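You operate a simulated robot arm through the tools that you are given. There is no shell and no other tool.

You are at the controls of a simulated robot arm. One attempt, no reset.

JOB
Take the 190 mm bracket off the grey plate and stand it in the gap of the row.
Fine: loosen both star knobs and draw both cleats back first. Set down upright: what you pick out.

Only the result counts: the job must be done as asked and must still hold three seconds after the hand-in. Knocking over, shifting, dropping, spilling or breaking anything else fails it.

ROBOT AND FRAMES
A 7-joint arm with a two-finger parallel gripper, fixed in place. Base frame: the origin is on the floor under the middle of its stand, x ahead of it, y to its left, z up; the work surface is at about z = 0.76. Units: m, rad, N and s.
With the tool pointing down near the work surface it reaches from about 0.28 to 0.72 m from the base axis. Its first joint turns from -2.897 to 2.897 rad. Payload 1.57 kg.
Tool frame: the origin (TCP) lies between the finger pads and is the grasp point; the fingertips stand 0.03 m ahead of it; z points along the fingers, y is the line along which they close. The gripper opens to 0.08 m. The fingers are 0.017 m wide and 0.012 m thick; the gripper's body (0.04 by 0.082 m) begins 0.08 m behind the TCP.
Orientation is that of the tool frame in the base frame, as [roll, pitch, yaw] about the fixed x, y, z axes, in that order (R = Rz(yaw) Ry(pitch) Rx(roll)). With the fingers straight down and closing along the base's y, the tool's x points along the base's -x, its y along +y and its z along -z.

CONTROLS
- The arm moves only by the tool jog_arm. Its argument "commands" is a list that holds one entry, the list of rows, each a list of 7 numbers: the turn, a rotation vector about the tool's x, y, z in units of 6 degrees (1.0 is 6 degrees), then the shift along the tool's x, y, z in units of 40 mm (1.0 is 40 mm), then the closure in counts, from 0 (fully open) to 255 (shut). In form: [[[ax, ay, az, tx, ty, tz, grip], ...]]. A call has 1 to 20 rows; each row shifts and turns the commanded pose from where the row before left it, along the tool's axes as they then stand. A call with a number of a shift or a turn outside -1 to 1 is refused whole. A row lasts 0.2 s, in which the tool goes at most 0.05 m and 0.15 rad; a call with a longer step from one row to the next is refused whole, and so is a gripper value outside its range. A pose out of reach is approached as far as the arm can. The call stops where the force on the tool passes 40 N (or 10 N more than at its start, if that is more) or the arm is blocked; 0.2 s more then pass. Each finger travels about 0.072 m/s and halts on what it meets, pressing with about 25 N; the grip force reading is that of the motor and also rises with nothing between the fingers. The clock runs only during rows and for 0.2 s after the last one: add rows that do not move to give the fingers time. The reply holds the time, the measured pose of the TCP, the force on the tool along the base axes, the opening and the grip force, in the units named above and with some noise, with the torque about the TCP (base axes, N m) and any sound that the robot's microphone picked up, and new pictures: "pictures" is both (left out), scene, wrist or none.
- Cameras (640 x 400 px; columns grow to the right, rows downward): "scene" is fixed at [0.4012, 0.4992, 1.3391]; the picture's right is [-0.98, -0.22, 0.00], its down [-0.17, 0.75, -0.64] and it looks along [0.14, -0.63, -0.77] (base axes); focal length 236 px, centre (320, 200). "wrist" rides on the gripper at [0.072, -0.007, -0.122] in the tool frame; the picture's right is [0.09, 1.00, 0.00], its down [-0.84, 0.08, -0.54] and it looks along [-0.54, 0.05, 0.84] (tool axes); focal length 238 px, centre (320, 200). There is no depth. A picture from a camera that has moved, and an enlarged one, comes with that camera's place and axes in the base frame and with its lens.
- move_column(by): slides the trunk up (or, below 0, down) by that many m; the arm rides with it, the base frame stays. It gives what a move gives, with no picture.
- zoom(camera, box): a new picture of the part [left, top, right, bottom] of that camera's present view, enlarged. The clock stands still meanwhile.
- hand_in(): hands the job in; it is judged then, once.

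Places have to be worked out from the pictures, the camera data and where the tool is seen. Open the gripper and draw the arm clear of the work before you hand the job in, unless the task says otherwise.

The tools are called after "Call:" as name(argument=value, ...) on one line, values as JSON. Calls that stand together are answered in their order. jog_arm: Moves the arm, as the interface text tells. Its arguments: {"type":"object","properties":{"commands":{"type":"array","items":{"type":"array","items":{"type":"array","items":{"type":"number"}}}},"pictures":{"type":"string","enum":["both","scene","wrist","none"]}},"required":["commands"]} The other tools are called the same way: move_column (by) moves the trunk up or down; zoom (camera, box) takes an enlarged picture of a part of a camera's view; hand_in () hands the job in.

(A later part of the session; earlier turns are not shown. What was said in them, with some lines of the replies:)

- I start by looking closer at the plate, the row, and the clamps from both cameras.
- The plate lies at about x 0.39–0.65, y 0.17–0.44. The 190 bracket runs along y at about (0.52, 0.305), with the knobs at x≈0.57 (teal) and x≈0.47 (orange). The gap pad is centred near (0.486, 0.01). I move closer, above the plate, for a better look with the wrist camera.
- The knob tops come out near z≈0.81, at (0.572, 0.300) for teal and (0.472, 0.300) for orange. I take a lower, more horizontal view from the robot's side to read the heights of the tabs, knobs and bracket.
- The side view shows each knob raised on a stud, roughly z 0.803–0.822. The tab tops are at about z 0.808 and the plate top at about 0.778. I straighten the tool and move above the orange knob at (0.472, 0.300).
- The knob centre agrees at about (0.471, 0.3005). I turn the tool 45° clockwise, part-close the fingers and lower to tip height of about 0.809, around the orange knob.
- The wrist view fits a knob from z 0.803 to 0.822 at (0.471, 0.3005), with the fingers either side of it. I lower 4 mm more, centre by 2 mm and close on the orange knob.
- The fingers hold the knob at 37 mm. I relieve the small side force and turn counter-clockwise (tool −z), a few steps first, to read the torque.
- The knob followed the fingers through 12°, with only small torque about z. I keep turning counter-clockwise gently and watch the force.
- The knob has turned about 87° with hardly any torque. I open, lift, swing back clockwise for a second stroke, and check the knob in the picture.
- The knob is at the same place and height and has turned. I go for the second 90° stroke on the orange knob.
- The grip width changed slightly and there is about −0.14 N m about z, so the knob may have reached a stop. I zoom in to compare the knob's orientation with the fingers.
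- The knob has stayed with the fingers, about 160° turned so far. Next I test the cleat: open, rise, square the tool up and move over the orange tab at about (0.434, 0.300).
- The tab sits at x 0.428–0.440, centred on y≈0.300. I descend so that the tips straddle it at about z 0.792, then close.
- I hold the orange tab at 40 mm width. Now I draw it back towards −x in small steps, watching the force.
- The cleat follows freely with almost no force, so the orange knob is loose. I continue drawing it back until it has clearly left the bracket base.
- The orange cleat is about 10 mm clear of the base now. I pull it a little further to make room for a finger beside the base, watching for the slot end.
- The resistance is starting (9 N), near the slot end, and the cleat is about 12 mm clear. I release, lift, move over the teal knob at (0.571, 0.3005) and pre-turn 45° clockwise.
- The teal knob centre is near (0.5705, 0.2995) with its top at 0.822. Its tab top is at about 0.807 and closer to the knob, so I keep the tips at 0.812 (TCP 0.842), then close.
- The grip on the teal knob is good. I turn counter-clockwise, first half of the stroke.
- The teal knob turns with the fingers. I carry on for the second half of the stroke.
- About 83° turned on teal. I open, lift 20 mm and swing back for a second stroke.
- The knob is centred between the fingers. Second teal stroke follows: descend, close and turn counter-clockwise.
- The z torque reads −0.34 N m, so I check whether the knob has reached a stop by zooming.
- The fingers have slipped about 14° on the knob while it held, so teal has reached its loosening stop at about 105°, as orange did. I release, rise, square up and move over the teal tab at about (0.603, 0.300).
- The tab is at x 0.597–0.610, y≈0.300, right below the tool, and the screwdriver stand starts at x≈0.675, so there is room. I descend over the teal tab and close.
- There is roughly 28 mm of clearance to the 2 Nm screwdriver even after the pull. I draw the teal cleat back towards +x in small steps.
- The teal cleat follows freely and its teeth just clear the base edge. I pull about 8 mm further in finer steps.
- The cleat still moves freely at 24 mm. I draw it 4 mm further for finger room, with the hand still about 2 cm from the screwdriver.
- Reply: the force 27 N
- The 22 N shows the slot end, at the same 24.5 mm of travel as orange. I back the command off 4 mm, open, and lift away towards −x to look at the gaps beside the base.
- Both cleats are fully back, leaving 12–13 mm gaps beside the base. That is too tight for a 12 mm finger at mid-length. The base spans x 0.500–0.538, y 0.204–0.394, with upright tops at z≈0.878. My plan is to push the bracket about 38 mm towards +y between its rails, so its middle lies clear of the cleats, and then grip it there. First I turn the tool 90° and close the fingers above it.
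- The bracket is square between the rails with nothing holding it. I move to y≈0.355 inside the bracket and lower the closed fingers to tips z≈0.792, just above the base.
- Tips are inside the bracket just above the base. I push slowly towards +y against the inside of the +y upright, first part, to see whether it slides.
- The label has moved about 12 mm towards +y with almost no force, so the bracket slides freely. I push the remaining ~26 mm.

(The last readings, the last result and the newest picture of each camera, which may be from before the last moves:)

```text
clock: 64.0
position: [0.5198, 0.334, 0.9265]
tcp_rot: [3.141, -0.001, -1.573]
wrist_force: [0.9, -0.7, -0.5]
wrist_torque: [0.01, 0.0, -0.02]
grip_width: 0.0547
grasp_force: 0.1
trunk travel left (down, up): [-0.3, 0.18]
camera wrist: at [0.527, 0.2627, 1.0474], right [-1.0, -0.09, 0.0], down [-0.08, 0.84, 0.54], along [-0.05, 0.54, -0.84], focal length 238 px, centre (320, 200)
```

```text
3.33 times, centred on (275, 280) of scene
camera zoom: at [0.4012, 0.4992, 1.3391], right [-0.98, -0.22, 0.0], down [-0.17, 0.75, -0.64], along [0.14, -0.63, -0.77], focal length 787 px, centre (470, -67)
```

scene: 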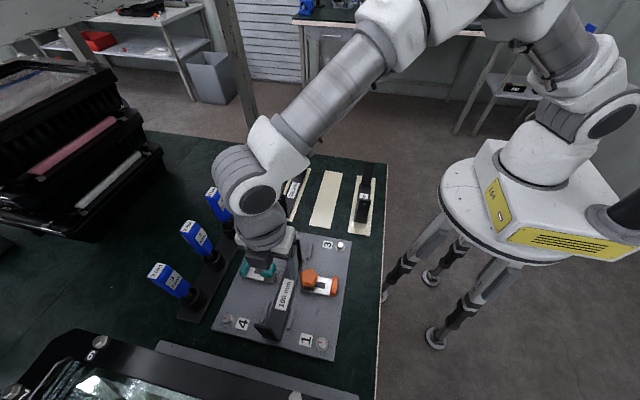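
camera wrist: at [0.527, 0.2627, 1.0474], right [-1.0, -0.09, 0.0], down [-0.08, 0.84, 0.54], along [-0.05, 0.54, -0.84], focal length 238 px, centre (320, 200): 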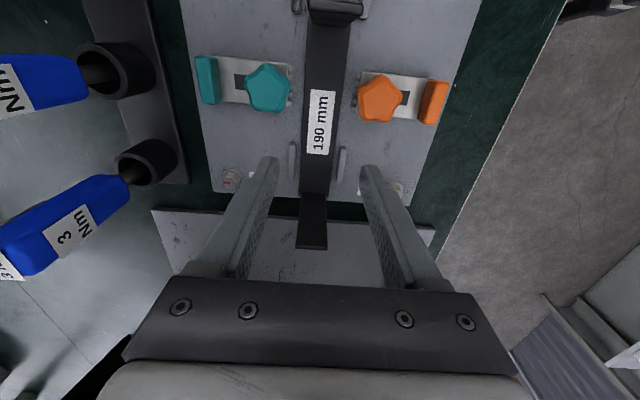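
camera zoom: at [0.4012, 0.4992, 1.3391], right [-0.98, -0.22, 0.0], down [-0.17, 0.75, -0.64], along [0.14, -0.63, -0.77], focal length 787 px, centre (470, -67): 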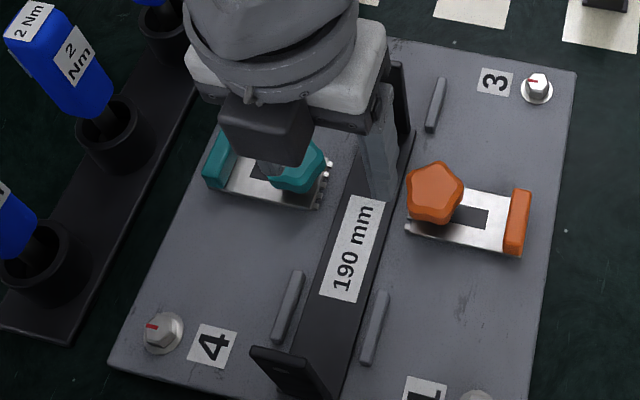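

The bracket slid 37 mm and its middle is now at y≈0.336, clear of cleats, knobs and rails. I lower the open fingers astride the base to tips z≈0.788.

Call:
jog_arm(commands=[[[0, 0, 0, -0.05, 0, 0.8, 80], [0, 0, 0, 0, 0, 0.8, 80], [0, 0, 0, 0, 0, 0.7, 80], [0, 0, 0, 0, 0, 0.4, 80], [0, 0, 0, 0, 0, 0, 80]]], pictures="both")

Call:
zoom(camera="wrist", box=[230, 60, 410, 240])

Call:
zoom(camera="scene", box=[220, 240, 340, 340])

```text
clock: 65.2
position: [0.5181, 0.3369, 0.8146]
tcp_rot: [-3.141, 0.0, -1.575]
wrist_force: [-0.7, 0.1, 0.2]
wrist_torque: [0.01, -0.01, -0.01]
grip_width: 0.0547
grasp_force: 0.0
trunk travel left (down, up): [-0.3, 0.18]
camera wrist: at [0.5255, 0.2651, 0.9371], right [-1.0, -0.09, 0.0], down [-0.08, 0.84, 0.54], along [-0.05, 0.54, -0.84], focal length 238 px, centre (320, 200)
```

scene: 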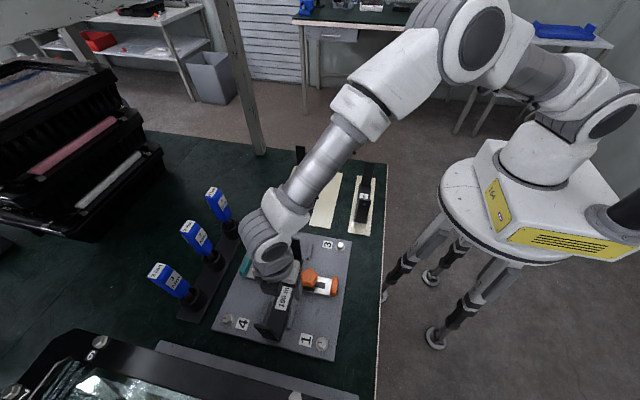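
wrist: 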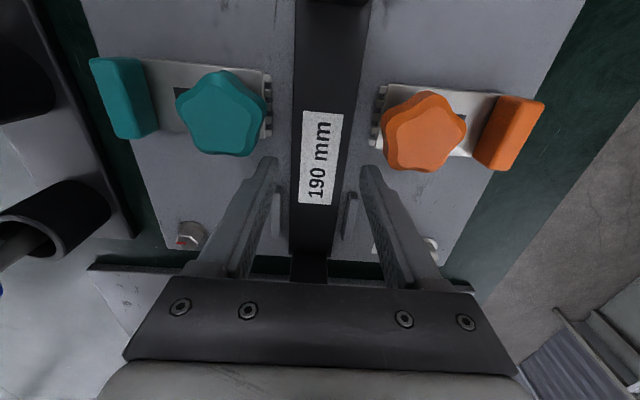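

```text
2.22 times, centred on (320, 150) of wrist
camera zoom: at [0.5255, 0.2651, 0.9371], right [-1.0, -0.09, 0.0], down [-0.08, 0.84, 0.54], along [-0.05, 0.54, -0.84], focal length 530 px, centre (320, 311)
```

zoom: 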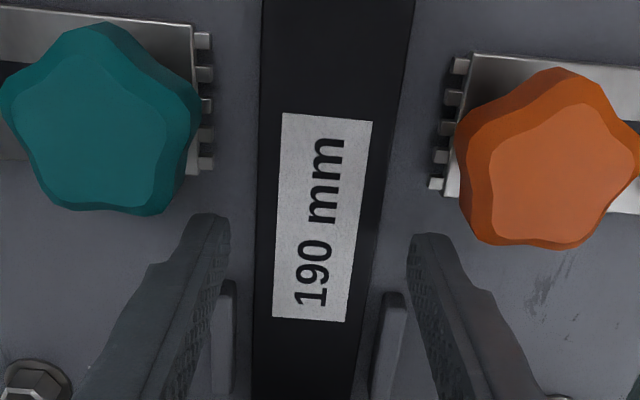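

```text
4.00 times, centred on (280, 290) of scene
camera zoom: at [0.4012, 0.4992, 1.3391], right [-0.98, -0.22, 0.0], down [-0.17, 0.75, -0.64], along [0.14, -0.63, -0.77], focal length 944 px, centre (480, -160)
```

zoom: 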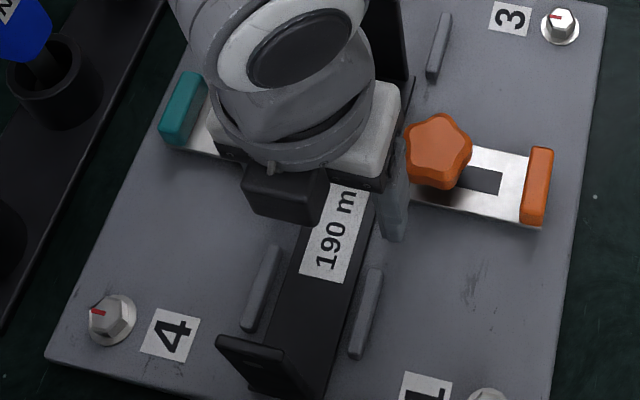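

The fingers straddle the base evenly, tips at about 0.785. I feel downwards in small steps towards the plate, watching the vertical force.

Call:
jog_arm(commands=[[[0, 0, 0, 0, 0, 0.04, 80], [0, 0, 0, 0, 0, 0.04, 80], [0, 0, 0, 0, 0, 0, 80]]], pictures="none")

```text
clock: 66.0
position: [0.5196, 0.3391, 0.813]
tcp_rot: [-3.141, 0.0, -1.574]
wrist_force: [-0.1, 0.8, -1.0]
wrist_torque: [0.01, -0.01, 0.03]
grip_width: 0.0549
grasp_force: 0.1
trunk travel left (down, up): [-0.3, 0.18]
```

Call:
jog_arm(commands=[[[0, 0, 0, 0, 0, 0.04, 80], [0, 0, 0, 0, 0, 0, 80]]], pictures="none")

Call:
zoom(camera="scene", box=[260, 260, 330, 310])

```text
clock: 66.6
position: [0.5196, 0.3386, 0.8116]
tcp_rot: [3.142, 0.002, -1.575]
wrist_force: [0.1, -0.2, 0.8]
wrist_torque: [-0.01, -0.02, 0.03]
grip_width: 0.055
grasp_force: 0.1
trunk travel left (down, up): [-0.3, 0.18]
```

```text
8.00 times, centred on (295, 285) of scene
camera zoom: at [0.4012, 0.4992, 1.3391], right [-0.98, -0.22, 0.0], down [-0.17, 0.75, -0.64], along [0.14, -0.63, -0.77], focal length 1889 px, centre (520, -480)
```

zoom: 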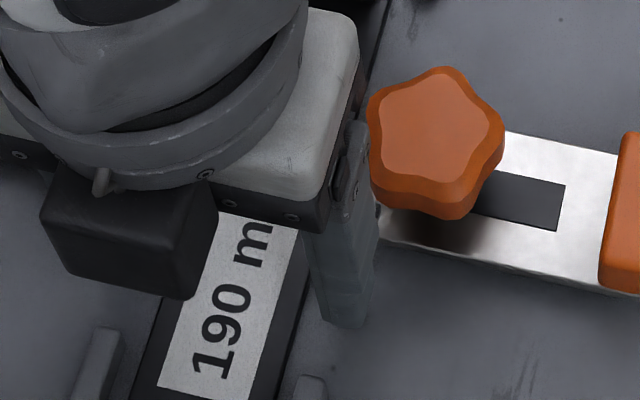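

Call:
jog_arm(commands=[[[0, 0, 0, 0, 0, 0.04, 80], [0, 0, 0, 0, 0, 0, 80]]], pictures="none")

```text
clock: 67.2
position: [0.5195, 0.338, 0.8093]
tcp_rot: [3.142, 0.0, -1.575]
wrist_force: [-0.5, 0.0, 0.3]
wrist_torque: [0.0, 0.0, -0.01]
grip_width: 0.0549
grasp_force: 0.1
trunk travel left (down, up): [-0.3, 0.18]
```

Call:
jog_arm(commands=[[[0, 0, 0, 0, 0, 0.04, 80], [0, 0, 0, 0, 0, 0, 80]]], pictures="none")

```text
clock: 67.8
position: [0.5206, 0.3368, 0.8101]
tcp_rot: [3.14, 0.001, -1.575]
wrist_force: [-0.1, 0.4, -0.8]
wrist_torque: [0.02, 0.02, 0.05]
grip_width: 0.0548
grasp_force: 0.0
trunk travel left (down, up): [-0.3, 0.18]
```

Call:
jog_arm(commands=[[[0, 0, 0, 0, 0, 0.04, 80], [0, 0, 0, 0, 0, 0, 80]]], pictures="none")

```text
clock: 68.4
position: [0.5197, 0.337, 0.8079]
tcp_rot: [-3.141, 0.002, -1.576]
wrist_force: [-0.3, 0.2, -0.4]
wrist_torque: [0.01, -0.01, 0.01]
grip_width: 0.055
grasp_force: 0.1
trunk travel left (down, up): [-0.3, 0.18]
```

Call:
jog_arm(commands=[[[0, 0, 0, 0, 0, 0.04, 80], [0, 0, 0, 0, 0, 0, 80]]], pictures="wrist")

Call:
zoom(camera="wrist", box=[250, 120, 390, 220])

```text
clock: 69.0
position: [0.5184, 0.3373, 0.8062]
tcp_rot: [3.141, -0.001, -1.574]
wrist_force: [-0.9, -0.6, 0.7]
wrist_torque: [0.0, -0.01, -0.01]
grip_width: 0.0549
grasp_force: 0.1
trunk travel left (down, up): [-0.3, 0.18]
camera wrist: at [0.5263, 0.2648, 0.928], right [-1.0, -0.09, 0.0], down [-0.08, 0.84, 0.54], along [-0.05, 0.54, -0.84], focal length 238 px, centre (320, 200)
```

wrist: 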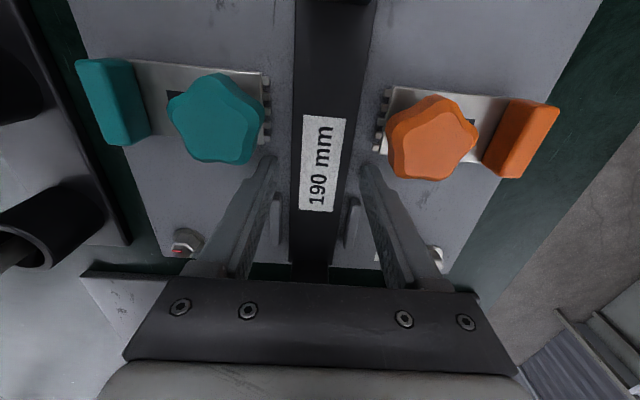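

```text
4.00 times, centred on (320, 170) of wrist
camera zoom: at [0.5263, 0.2648, 0.928], right [-1.0, -0.09, 0.0], down [-0.08, 0.84, 0.54], along [-0.05, 0.54, -0.84], focal length 953 px, centre (320, 320)
```

zoom: 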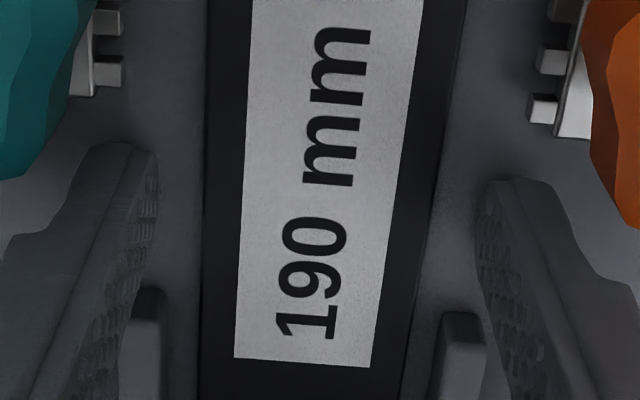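

Call:
jog_arm(commands=[[[0, 0, 0, 0, 0, 0.03, 80], [0, 0, 0, 0, 0, 0, 80]]], pictures="none")

```text
clock: 69.6
position: [0.5194, 0.3375, 0.8042]
tcp_rot: [3.141, -0.001, -1.573]
wrist_force: [0.0, 0.3, -0.2]
wrist_torque: [-0.01, 0.0, 0.0]
grip_width: 0.055
grasp_force: 0.1
trunk travel left (down, up): [-0.3, 0.18]
```

Call:
jog_arm(commands=[[[0, 0, 0, 0, 0, 0.03, 80], [0, 0, 0, 0, 0, 0, 80]]], pictures="none")

```text
clock: 70.2
position: [0.5193, 0.3373, 0.8053]
tcp_rot: [-3.141, -0.002, -1.575]
wrist_force: [0.2, -0.1, -0.2]
wrist_torque: [0.02, -0.03, -0.02]
grip_width: 0.0552
grasp_force: 0.1
trunk travel left (down, up): [-0.3, 0.18]
```

Call:
jog_arm(commands=[[[0, 0, 0, 0, 0, 0.04, 80], [0, 0, 0, 0, 0, 0, 80]]], pictures="none")

```text
clock: 70.8
position: [0.5198, 0.3378, 0.803]
tcp_rot: [-3.141, 0.002, -1.575]
wrist_force: [-0.6, -2.7, 10.9]
wrist_torque: [-0.1, 0.4, 0.07]
grip_width: 0.0563
grasp_force: 0.7
trunk travel left (down, up): [-0.3, 0.18]
```

Contact with the plate at TCP z≈0.803 gives a plate top of about 0.773. I raise 1.4 mm and close on the base edges.

Call:
jog_arm(commands=[[[0, 0, 0, 0, 0, -0.035, 80], [0, 0, 0, 0, 0, 0, 80], [0, 0, 0, 0, 0, 0, 110], [0, 0, 0, 0, 0, 0, 125], [0, 0, 0, 0, 0, 0, 255], [0, 0, 0, 0, 0, 0, 255], [0, 0, 0, 0, 0, 0, 255]]], pictures="both")

Call:
zoom(camera="wrist", box=[230, 80, 410, 240])

```text
clock: 72.4
position: [0.5205, 0.3374, 0.8044]
tcp_rot: [3.14, 0.0, -1.573]
wrist_force: [-0.6, 0.0, 3.6]
wrist_torque: [0.05, -0.08, -0.01]
grip_width: 0.0397
grasp_force: 24.7
trunk travel left (down, up): [-0.3, 0.18]
camera wrist: at [0.5265, 0.2652, 0.9258], right [-1.0, -0.09, 0.0], down [-0.08, 0.84, 0.54], along [-0.05, 0.54, -0.84], focal length 238 px, centre (320, 200)
```

scene: 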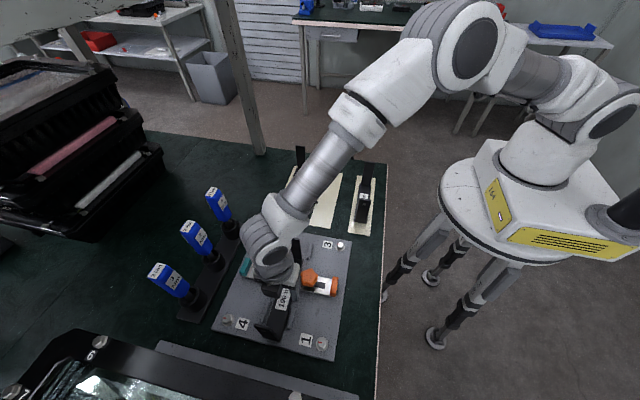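
wrist: 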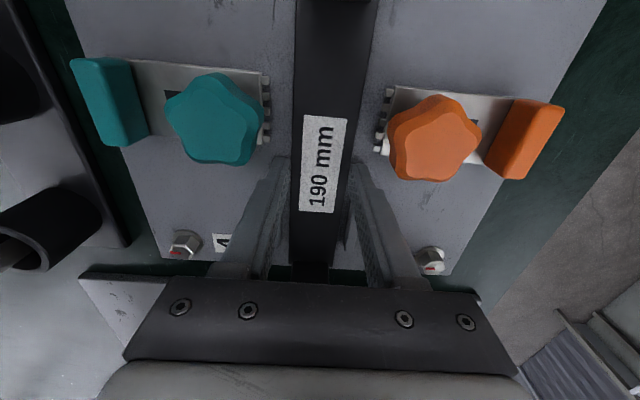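

```text
2.50 times, centred on (320, 160) of wrist
camera zoom: at [0.5265, 0.2652, 0.9258], right [-1.0, -0.09, 0.0], down [-0.08, 0.84, 0.54], along [-0.05, 0.54, -0.84], focal length 596 px, centre (320, 300)
```

zoom: 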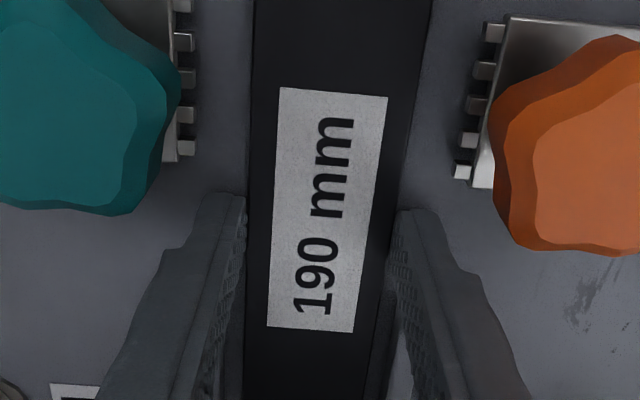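

The width reads 39.7 mm, matching the base, but the grip force is only 24.7. I hold still a moment to see whether it builds up.

Call:
jog_arm(commands=[[[0, 0, 0, 0, 0, 0, 255], [0, 0, 0, 0, 0, 0, 255], [0, 0, 0, 0, 0, 0, 255]]], pictures="none")

```text
clock: 73.2
position: [0.5196, 0.3375, 0.803]
tcp_rot: [3.141, 0.0, -1.574]
wrist_force: [0.0, 0.1, 0.8]
wrist_torque: [0.04, -0.04, -0.02]
grip_width: 0.0397
grasp_force: 25.3
trunk travel left (down, up): [-0.3, 0.18]
```

Stable at 25 N, which is the nominal pressing force. I lift 8 mm slowly and check that both ends come up level.

Call:
jog_arm(commands=[[[0, 0, 0, 0, 0, -0.05, 255], [0, 0, 0, 0, 0, -0.05, 255], [0, 0, 0, 0, 0, -0.1, 255], [0, 0, 0, 0, 0, 0, 255]]], pictures="both")

Call:
zoom(camera="scene", box=[220, 220, 340, 350])

Call:
zoom(camera="wrist", box=[230, 0, 410, 300])

```text
clock: 74.2
position: [0.5218, 0.3371, 0.8115]
tcp_rot: [-3.141, 0.001, -1.575]
wrist_force: [-0.4, -0.3, -2.7]
wrist_torque: [0.01, -0.02, 0.01]
grip_width: 0.0395
grasp_force: 25.1
trunk travel left (down, up): [-0.3, 0.18]
camera wrist: at [0.5273, 0.2649, 0.9333], right [-1.0, -0.09, 0.0], down [-0.07, 0.84, 0.54], along [-0.05, 0.54, -0.84], focal length 238 px, centre (320, 200)
```

scene: 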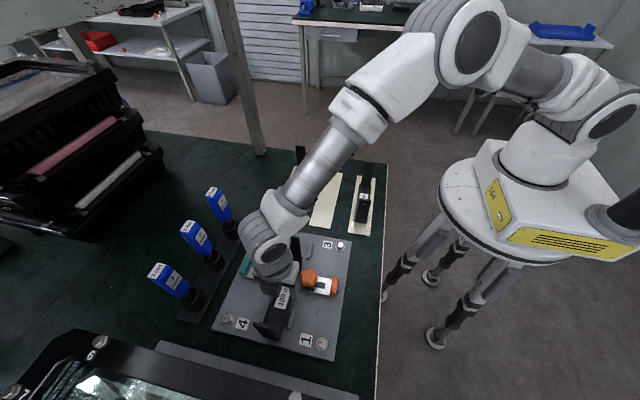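
wrist: 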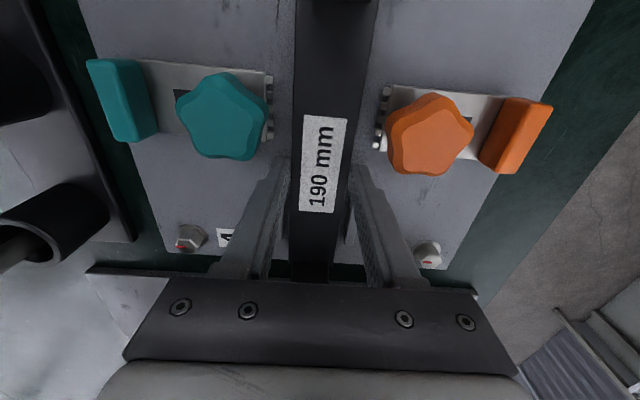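

```text
3.08 times, centred on (280, 285) of scene
camera zoom: at [0.4012, 0.4992, 1.3391], right [-0.98, -0.22, 0.0], down [-0.17, 0.75, -0.64], along [0.14, -0.63, -0.77], focal length 726 px, centre (443, -62)
```

zoom: 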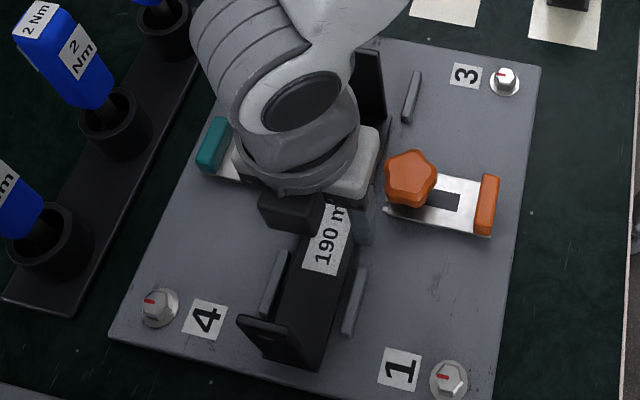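

```text
1.33 times, centred on (320, 150) of wrist
camera zoom: at [0.5273, 0.2649, 0.9333], right [-1.0, -0.09, 0.0], down [-0.07, 0.84, 0.54], along [-0.05, 0.54, -0.84], focal length 318 px, centre (320, 267)
```

zoom: 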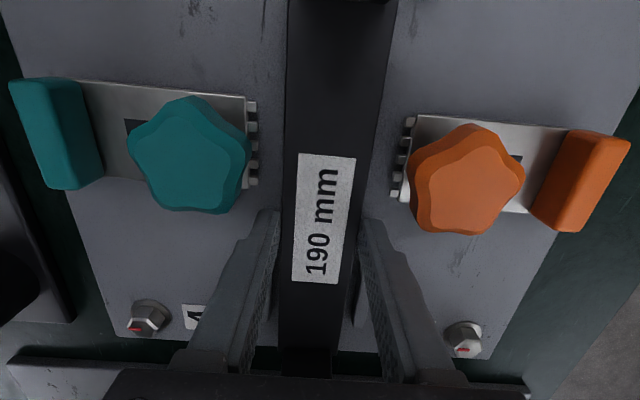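

The bracket came up level: about −2.7 N (≈0.28 kg) and no torque. I lift it on steadily to TCP z≈0.92.

Call:
jog_arm(commands=[[[0, 0, 0, 0, 0, -0.15, 255], [0, 0, 0, 0, 0, -0.25, 255], [0, 0, 0, 0, 0, -0.3, 255], [0, 0, 0, 0, 0, -0.3, 255], [0, 0, 0, 0, 0, -0.3, 255], [0, 0, 0, 0, 0, -0.3, 255], [0, 0, 0, 0, 0, -0.3, 255], [0, 0, 0, 0, 0, -0.3, 255], [0, 0, 0, 0, 0, -0.3, 255], [0, 0, 0, 0, 0, -0.2, 255], [0, 0, 0, 0, 0, -0.1, 255], [0, 0, 0, 0, 0, 0, 255]]], pictures="both")

Call:
zoom(camera="scene", box=[200, 200, 350, 350])

```text
clock: 76.8
position: [0.5196, 0.3381, 0.9253]
tcp_rot: [-3.141, 0.001, -1.575]
wrist_force: [-0.7, 0.1, -2.9]
wrist_torque: [-0.01, -0.02, -0.01]
grip_width: 0.0396
grasp_force: 24.6
trunk travel left (down, up): [-0.3, 0.18]
camera wrist: at [0.5265, 0.2651, 1.047], right [-1.0, -0.09, 0.0], down [-0.08, 0.84, 0.54], along [-0.05, 0.54, -0.84], focal length 238 px, centre (320, 200)
```

scene: 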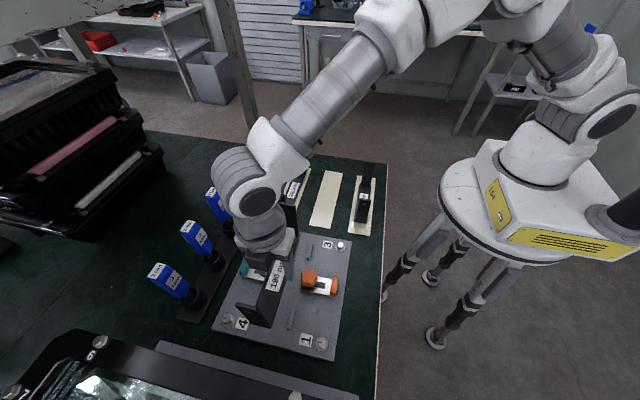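
wrist: 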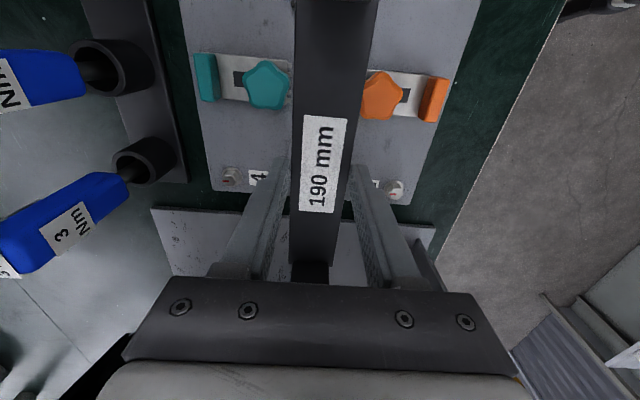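

```text
2.67 times, centred on (275, 275) of scene
camera zoom: at [0.4012, 0.4992, 1.3391], right [-0.98, -0.22, 0.0], down [-0.17, 0.75, -0.64], along [0.14, -0.63, -0.77], focal length 630 px, centre (440, 0)
```

zoom: 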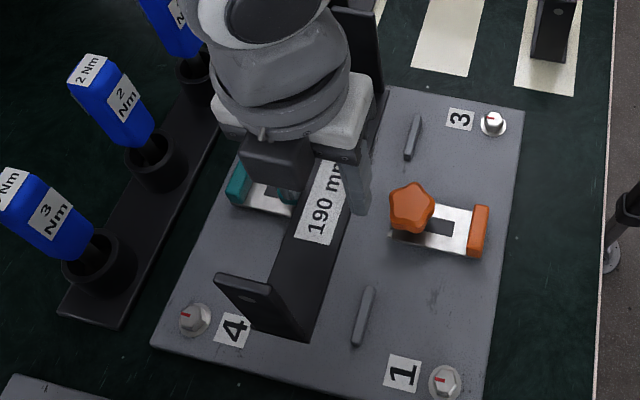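

The bracket hangs level, its bottom at about 0.894, above everything on the plate. I carry it smoothly to above the gap pad at about (0.486, 0.012).

Call:
jog_arm(commands=[[[0, 0, 0, 0.2, 0, 0, 255], [0, 0, 0, 0.4, 0.06, 0, 255], [0, 0, 0, 0.5, 0.06, 0, 255], [0, 0, 0, 0.5, 0.06, 0, 255], [0, 0, 0, 0.5, 0.06, 0, 255], [0, 0, 0, 0.5, 0.06, 0, 255], [0, 0, 0, 0.5, 0.06, 0, 255], [0, 0, 0, 0.5, 0.06, 0, 255], [0, 0, 0, 0.5, 0.06, 0, 255], [0, 0, 0, 0.5, 0.06, 0, 255], [0, 0, 0, 0.5, 0.06, 0, 255], [0, 0, 0, 0.5, 0.06, 0, 255], [0, 0, 0, 0.5, 0.06, 0, 255], [0, 0, 0, 0.5, 0.06, 0, 255], [0, 0, 0, 0.5, 0.06, 0, 255], [0, 0, 0, 0.5, 0, 0, 255], [0, 0, 0, 0.4, 0, 0, 255], [0, 0, 0, 0.14, 0, 0, 255], [0, 0, 0, 0, 0, 0, 255]]], pictures="both")

Call:
zoom(camera="scene", box=[250, 130, 400, 250])

Call:
zoom(camera="wrist", box=[200, 0, 440, 280])

```text
clock: 80.8
position: [0.4844, 0.0114, 0.9249]
tcp_rot: [3.142, 0.0, -1.574]
wrist_force: [0.1, -0.2, -2.2]
wrist_torque: [0.02, -0.04, 0.01]
grip_width: 0.0397
grasp_force: 25.6
trunk travel left (down, up): [-0.3, 0.18]
camera wrist: at [0.4916, -0.0607, 1.0464], right [-1.0, -0.09, 0.0], down [-0.07, 0.84, 0.54], along [-0.05, 0.54, -0.84], focal length 238 px, centre (320, 200)
```

scene: 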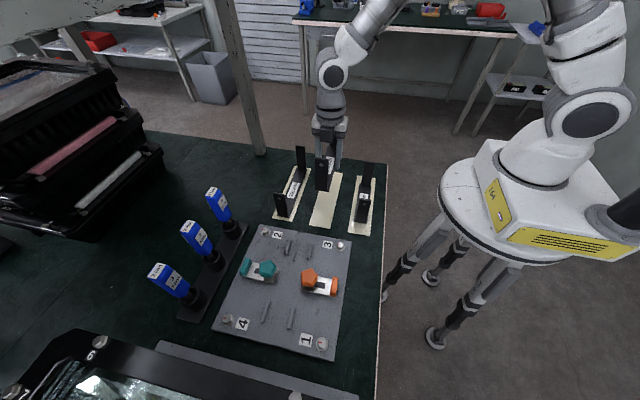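
wrist: 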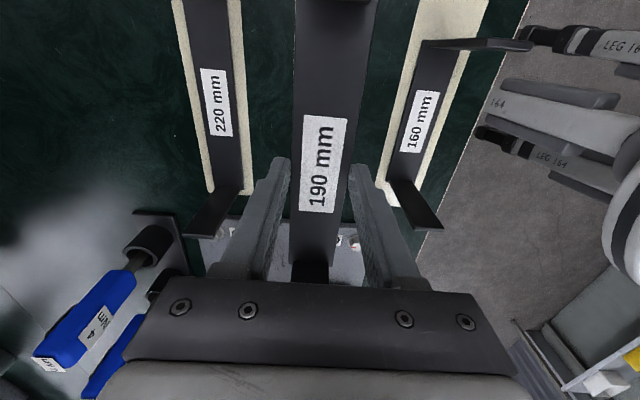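

```text
3.33 times, centred on (325, 190) of scene
camera zoom: at [0.4012, 0.4992, 1.3391], right [-0.98, -0.22, 0.0], down [-0.17, 0.75, -0.64], along [0.14, -0.63, -0.77], focal length 787 px, centre (303, 233)
```

zoom: 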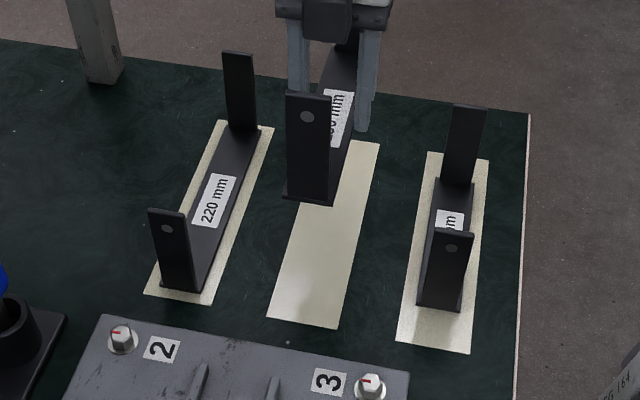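

```text
1.43 times, centred on (320, 140) of wrist
camera zoom: at [0.4916, -0.0607, 1.0464], right [-1.0, -0.09, 0.0], down [-0.07, 0.84, 0.54], along [-0.05, 0.54, -0.84], focal length 340 px, centre (320, 286)
```

zoom: 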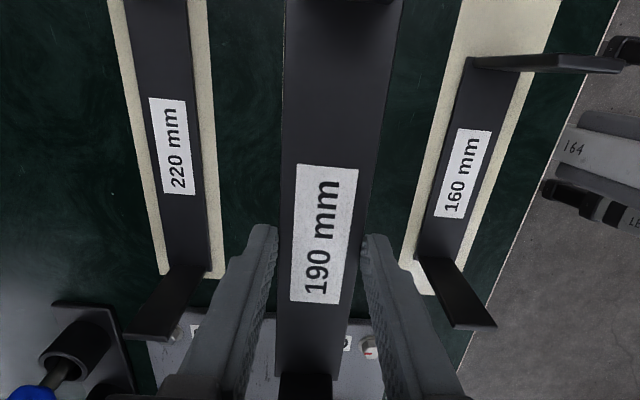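

The bracket is over the gap pad. Its near end projects to y≈0.106, giving a centre of (0.4845, 0.011), against the row centre of about (0.4855, 0.0095). I trim by 1 mm and lower to about 10 mm above the pad.

Call:
jog_arm(commands=[[[0, 0, 0, 0.03, -0.02, 0.2, 255], [0, 0, 0, 0, 0, 0.4, 255], [0, 0, 0, 0, 0, 0.4, 255], [0, 0, 0, 0, 0, 0.4, 255], [0, 0, 0, 0, 0, 0.4, 255], [0, 0, 0, 0, 0, 0.4, 255], [0, 0, 0, 0, 0, 0.4, 255], [0, 0, 0, 0, 0, 0.3, 255], [0, 0, 0, 0, 0, 0.1, 255], [0, 0, 0, 0, 0, 0, 255]]], pictures="both")

Call:
zoom(camera="scene", box=[250, 130, 400, 250])

Call:
zoom(camera="wrist", box=[200, 0, 440, 280])

```text
clock: 83.0
position: [0.4847, 0.01, 0.8033]
tcp_rot: [-3.141, -0.001, -1.574]
wrist_force: [-0.2, 1.4, -2.4]
wrist_torque: [0.0, -0.01, 0.0]
grip_width: 0.0396
grasp_force: 25.4
trunk travel left (down, up): [-0.3, 0.18]
camera wrist: at [0.4921, -0.0623, 0.9257], right [-1.0, -0.09, 0.0], down [-0.08, 0.84, 0.54], along [-0.05, 0.54, -0.84], focal length 238 px, centre (320, 200)
```

scene: 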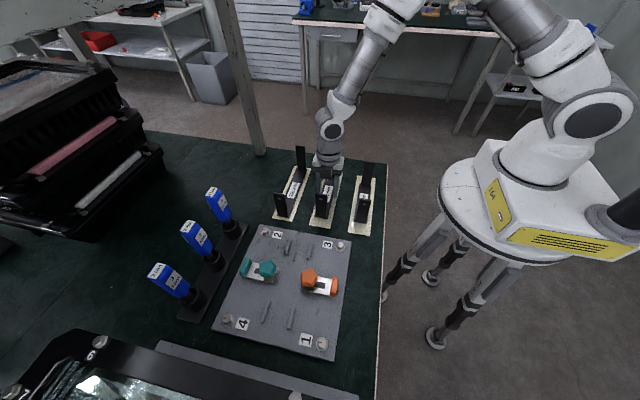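
wrist: 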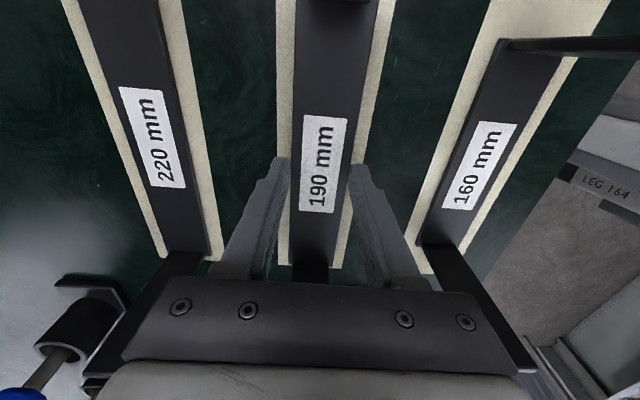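

```text
3.33 times, centred on (325, 190) of scene
camera zoom: at [0.4012, 0.4992, 1.3391], right [-0.98, -0.22, 0.0], down [-0.17, 0.75, -0.64], along [0.14, -0.63, -0.77], focal length 787 px, centre (303, 233)
```

zoom: 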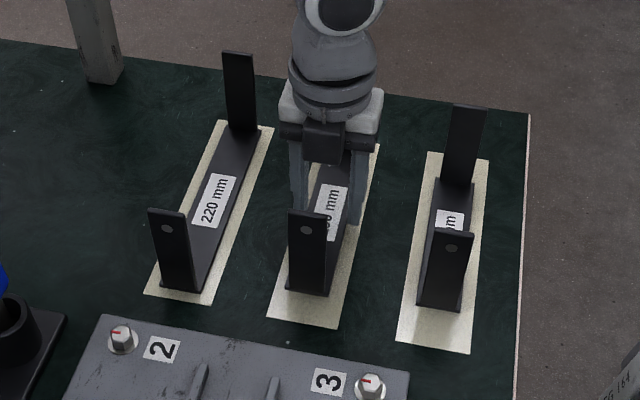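

```text
1.43 times, centred on (320, 140) of wrist
camera zoom: at [0.4921, -0.0623, 0.9257], right [-1.0, -0.09, 0.0], down [-0.08, 0.84, 0.54], along [-0.05, 0.54, -0.84], focal length 340 px, centre (320, 286)
```

zoom: 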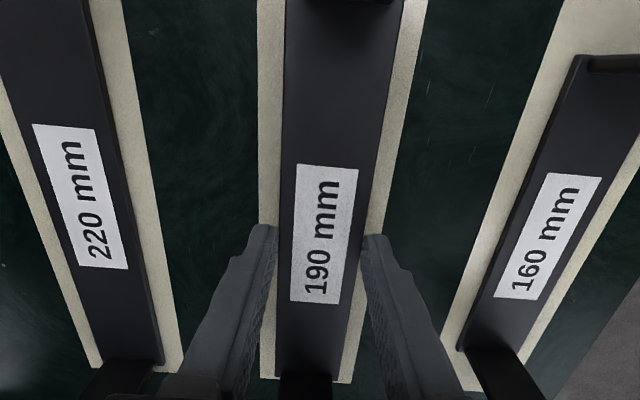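

The bracket is centred on the pad with even margins. I lower gently in small steps until it touches.

Call:
jog_arm(commands=[[[0, 0, 0, 0, 0, 0.08, 255], [0, 0, 0, 0, 0, 0.06, 255], [0, 0, 0, 0, 0, 0.04, 255], [0, 0, 0, 0, 0, 0, 255]]], pictures="none")

```text
clock: 84.0
position: [0.486, 0.0116, 0.7973]
tcp_rot: [3.141, -0.001, -1.576]
wrist_force: [0.3, 0.3, -2.8]
wrist_torque: [0.02, 0.01, 0.01]
grip_width: 0.0395
grasp_force: 25.0
trunk travel left (down, up): [-0.3, 0.18]
```

Call:
jog_arm(commands=[[[0, 0, 0, 0, 0, 0.03, 255], [0, 0, 0, 0, 0, 0.03, 255], [0, 0, 0, 0, 0, 0, 255]]], pictures="none")

```text
clock: 84.8
position: [0.485, 0.0103, 0.7945]
tcp_rot: [3.141, 0.0, -1.574]
wrist_force: [0.0, 0.7, -1.3]
wrist_torque: [-0.03, 0.01, 0.0]
grip_width: 0.0395
grasp_force: 24.5
trunk travel left (down, up): [-0.3, 0.18]
```

Call:
jog_arm(commands=[[[0, 0, 0, 0, 0, 0.025, 255], [0, 0, 0, 0, 0, 0, 255]]], pictures="none")

```text
clock: 85.4
position: [0.487, 0.0108, 0.7937]
tcp_rot: [3.141, -0.001, -1.574]
wrist_force: [1.4, -1.2, -3.0]
wrist_torque: [0.04, 0.01, 0.02]
grip_width: 0.0398
grasp_force: 25.1
trunk travel left (down, up): [-0.3, 0.18]
```

Call:
jog_arm(commands=[[[0, 0, 0, 0, 0, 0.025, 255], [0, 0, 0, 0, 0, 0, 255]]], pictures="none")

```text
clock: 86.0
position: [0.4853, 0.0114, 0.7913]
tcp_rot: [-3.141, -0.001, -1.574]
wrist_force: [0.9, -0.4, -2.3]
wrist_torque: [0.02, 0.0, 0.03]
grip_width: 0.0396
grasp_force: 24.6
trunk travel left (down, up): [-0.3, 0.18]
```

The weight is still fully carried, so it has not touched yet. I go on by 1 mm steps.

Call:
jog_arm(commands=[[[0, 0, 0, 0, 0, 0.025, 255], [0, 0, 0, 0, 0, 0, 255]]], pictures="none")

```text
clock: 86.6
position: [0.4854, 0.0116, 0.7903]
tcp_rot: [3.141, 0.001, -1.575]
wrist_force: [0.4, 0.0, -2.1]
wrist_torque: [0.0, 0.0, -0.01]
grip_width: 0.0396
grasp_force: 24.7
trunk travel left (down, up): [-0.3, 0.18]
```

Call:
jog_arm(commands=[[[0, 0, 0, 0, 0, 0.025, 255], [0, 0, 0, 0, 0, 0, 255]]], pictures="wrist")

Call:
zoom(camera="scene", box=[280, 150, 370, 240])

```text
clock: 87.2
position: [0.4845, 0.0111, 0.7909]
tcp_rot: [-3.141, 0.0, -1.574]
wrist_force: [0.0, -0.6, -2.4]
wrist_torque: [0.02, -0.03, 0.0]
grip_width: 0.0397
grasp_force: 24.9
trunk travel left (down, up): [-0.3, 0.18]
camera wrist: at [0.4925, -0.0618, 0.9122], right [-1.0, -0.09, 0.0], down [-0.07, 0.84, 0.54], along [-0.05, 0.54, -0.84], focal length 238 px, centre (320, 200)
```

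wrist: 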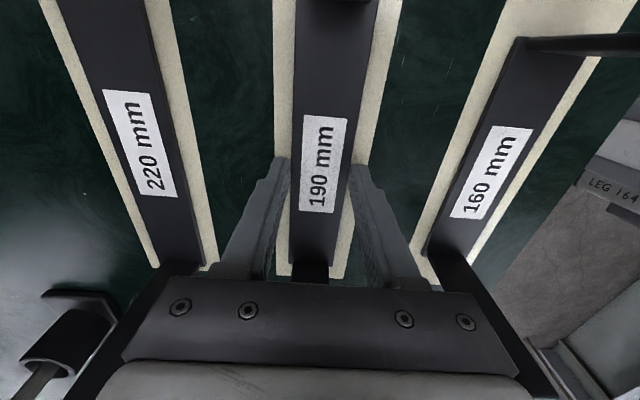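

```text
4.44 times, centred on (325, 195) of scene
camera zoom: at [0.4012, 0.4992, 1.3391], right [-0.98, -0.22, 0.0], down [-0.17, 0.75, -0.64], along [0.14, -0.63, -0.77], focal length 1049 px, centre (298, 222)
```

zoom: 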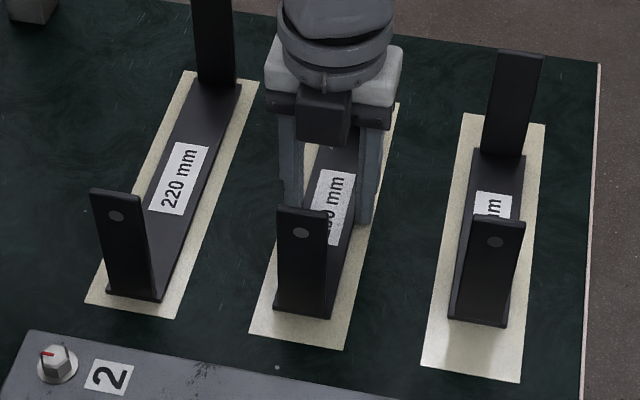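

Call:
jog_arm(commands=[[[0, 0, 0, 0, 0, 0.02, 255], [0, 0, 0, 0, 0, 0, 255]]], pictures="none")

```text
clock: 87.8
position: [0.4854, 0.0108, 0.7899]
tcp_rot: [3.142, 0.0, -1.575]
wrist_force: [-3.1, 0.4, 7.7]
wrist_torque: [-0.03, 0.2, -0.05]
grip_width: 0.0395
grasp_force: 25.0
trunk travel left (down, up): [-0.3, 0.18]
```

Touchdown: +7.7 N. I relieve 0.3 mm of pressure and open the fingers evenly.

Call:
jog_arm(commands=[[[0, 0, 0, 0, 0, -0.008, 255], [0, 0, 0, 0, 0, 0, 110], [0, 0, 0, 0, 0, 0, 80], [0, 0, 0, 0, 0, 0, 80], [0, 0, 0, 0, 0, 0, 80]]], pictures="both")

Call:
zoom(camera="wrist", box=[230, 0, 410, 280])

```text
clock: 89.0
position: [0.4863, 0.01, 0.7894]
tcp_rot: [-3.141, 0.0, -1.576]
wrist_force: [2.7, -0.1, 2.2]
wrist_torque: [0.01, -0.02, 0.02]
grip_width: 0.0529
grasp_force: 0.1
trunk travel left (down, up): [-0.3, 0.18]
camera wrist: at [0.4929, -0.0617, 0.9118], right [-1.0, -0.09, 0.0], down [-0.08, 0.84, 0.54], along [-0.05, 0.54, -0.84], focal length 238 px, centre (320, 200)
```

scene: 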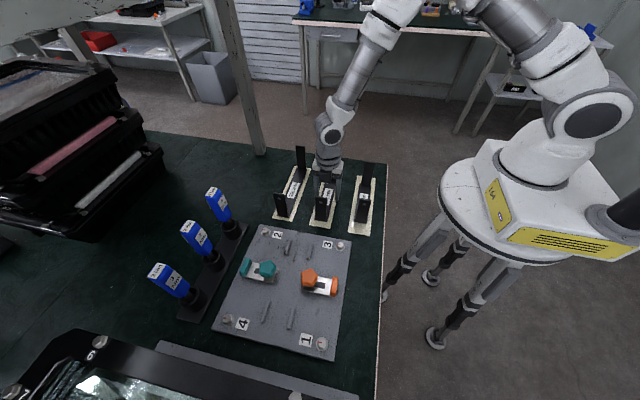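
wrist: 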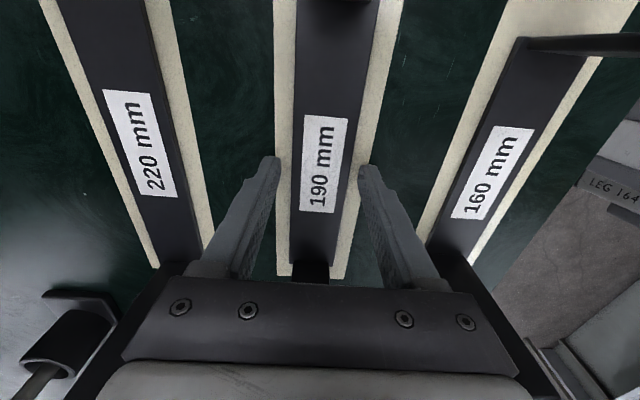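

```text
1.43 times, centred on (320, 140) of wrist
camera zoom: at [0.4929, -0.0617, 0.9118], right [-1.0, -0.09, 0.0], down [-0.08, 0.84, 0.54], along [-0.05, 0.54, -0.84], focal length 340 px, centre (320, 286)
```

zoom: 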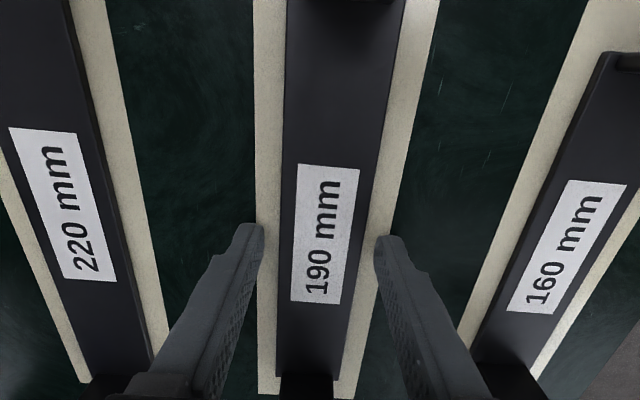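

The bracket stands free on the pad. I lift the hand straight up out of it.

Call:
jog_arm(commands=[[[0, 0, 0, 0, 0, -0.1, 80], [0, 0, 0, 0, 0, -0.3, 80], [0, 0, 0, 0, 0, -0.6, 80], [0, 0, 0, 0, 0, -0.9, 80], [0, 0, 0, 0, 0, -0.9, 80], [0, 0, 0, 0, 0, -0.9, 80], [0, 0, 0, 0, 0, -0.9, 80], [0, 0, 0, 0, 0, 0, 80]]], pictures="both")

Call:
zoom(camera="scene", box=[250, 130, 400, 250])

Call:
zoom(camera="wrist", box=[160, 0, 480, 200])

```text
clock: 90.8
position: [0.4846, 0.011, 0.976]
tcp_rot: [3.141, -0.001, -1.572]
wrist_force: [0.0, 0.1, 0.3]
wrist_torque: [-0.01, -0.08, 0.01]
grip_width: 0.0548
grasp_force: 0.2
trunk travel left (down, up): [-0.3, 0.18]
camera wrist: at [0.4917, -0.0612, 1.098], right [-1.0, -0.09, 0.0], down [-0.08, 0.84, 0.54], along [-0.05, 0.54, -0.84], focal length 238 px, centre (320, 200)
```

scene: 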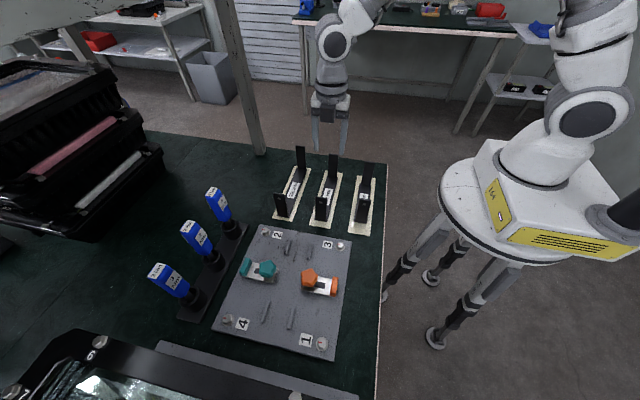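
wrist: 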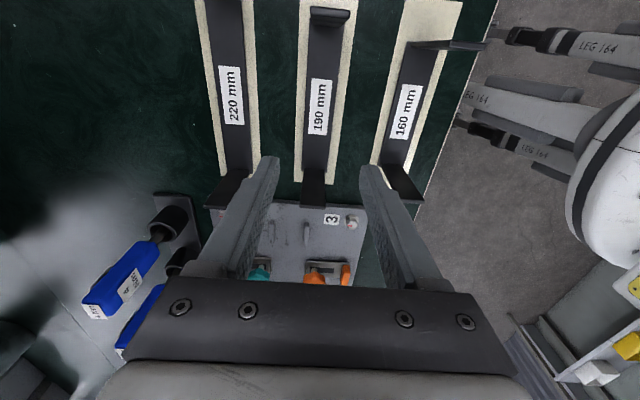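

```text
3.33 times, centred on (325, 190) of scene
camera zoom: at [0.4012, 0.4992, 1.3391], right [-0.98, -0.22, 0.0], down [-0.17, 0.75, -0.64], along [0.14, -0.63, -0.77], focal length 787 px, centre (303, 233)
```

zoom: 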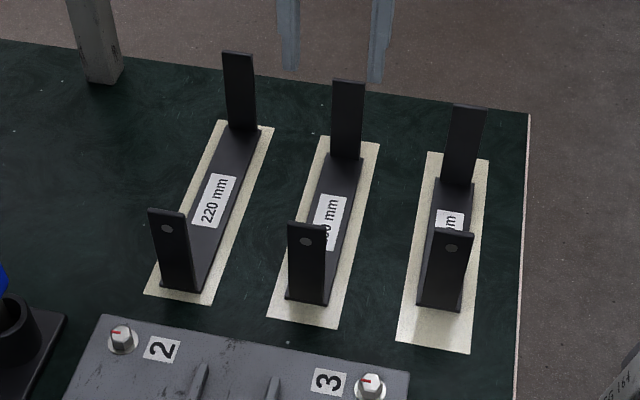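

```text
2.00 times, centred on (320, 100) of wrist
camera zoom: at [0.4917, -0.0612, 1.098], right [-1.0, -0.09, 0.0], down [-0.08, 0.84, 0.54], along [-0.05, 0.54, -0.84], focal length 477 px, centre (320, 400)
```

zoom: 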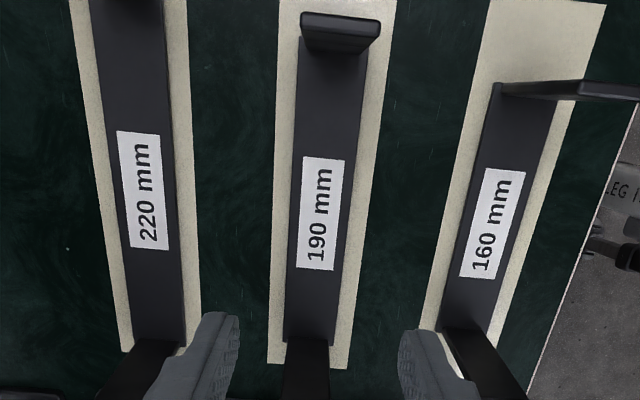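

The 190 mm bracket stands upright on the middle pad, in line with its neighbours. Both cleats are back and nothing else has moved. I open fully and draw the arm further up and clear.

Call:
jog_arm(commands=[[[0, 0, 0, 0, 0, -0.8, 40], [0, 0, 0, 0, 0, -0.8, 0], [0, 0, 0, 0, 0, -0.8, 0], [0, 0, 0, 0, 0.5, -0.5, 0], [0, 0, 0, 0, 0.5, 0, 0], [0, 0, 0, 0, 0, 0, 0], [0, 0, 0, 0, 0, 0, 0]]], pictures="both")

Call:
zoom(camera="scene", box=[200, 130, 400, 370])

```text
clock: 92.4
position: [0.4471, 0.0099, 1.0899]
tcp_rot: [-3.141, 0.001, -1.575]
wrist_force: [0.4, -0.4, 0.7]
wrist_torque: [0.03, 0.01, -0.04]
grip_width: 0.0799
grasp_force: 0.0
trunk travel left (down, up): [-0.3, 0.18]
camera wrist: at [0.4534, -0.0618, 1.2113], right [-1.0, -0.09, 0.0], down [-0.08, 0.84, 0.54], along [-0.05, 0.54, -0.84], focal length 238 px, centre (320, 200)
```

scene: 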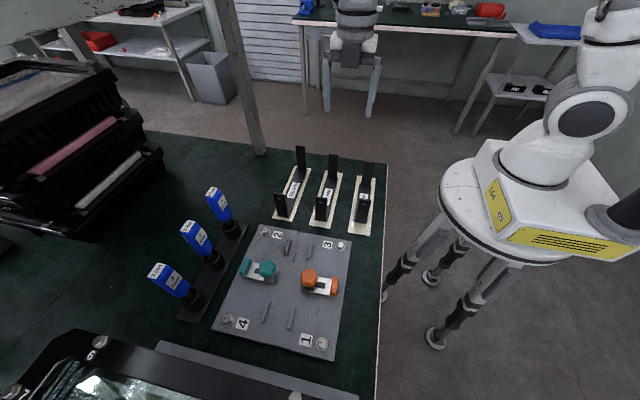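
wrist: 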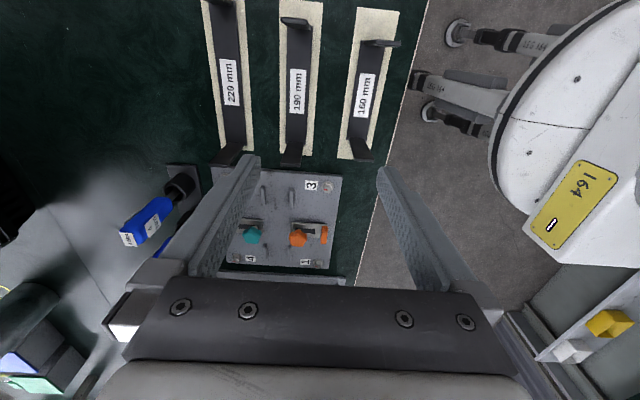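

```text
1.67 times, centred on (300, 250) of scene
camera zoom: at [0.4012, 0.4992, 1.3391], right [-0.98, -0.22, 0.0], down [-0.17, 0.75, -0.64], along [0.14, -0.63, -0.77], focal length 394 px, centre (353, 117)
```

zoom: 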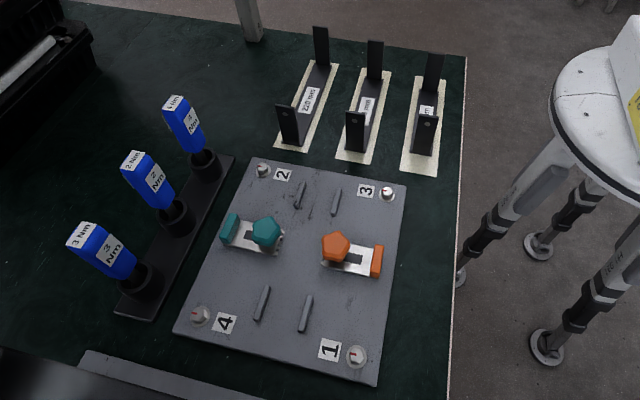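

The pictures show the bracket standing in the row, the plate and tools unmoved, the gripper open and the arm clear. I hand the job in.

Call:
hand_in()

```text
The job is handed in.
```

The 190 mm bracket now stands upright on the middle pad, in line with the 220 mm and 160 mm brackets. The job is handed in; no verdict came back, so this rests on the final pictures and readings.

- **Knobs and cleats:** I turned both star knobs counter-clockwise until they stopped turning, about 105° each. Both cleats came freely and are drawn back about 24 mm, to the ends of their slots.
- **Extra step on the plate:** With the cleats back, the gaps beside the base were too narrow for a finger at mid-length. I slid the bracket about 37 mm along its rails first, then gripped it at its middle and lifted it level.
- **Set-down:** The bracket sits within about 1–2 mm of the pad's centre, with its hole end facing the same way as its neighbours.
- **Everything else:** The other two brackets, the plate and the screwdrivers look unmoved. The gripper is open and the arm is clear.
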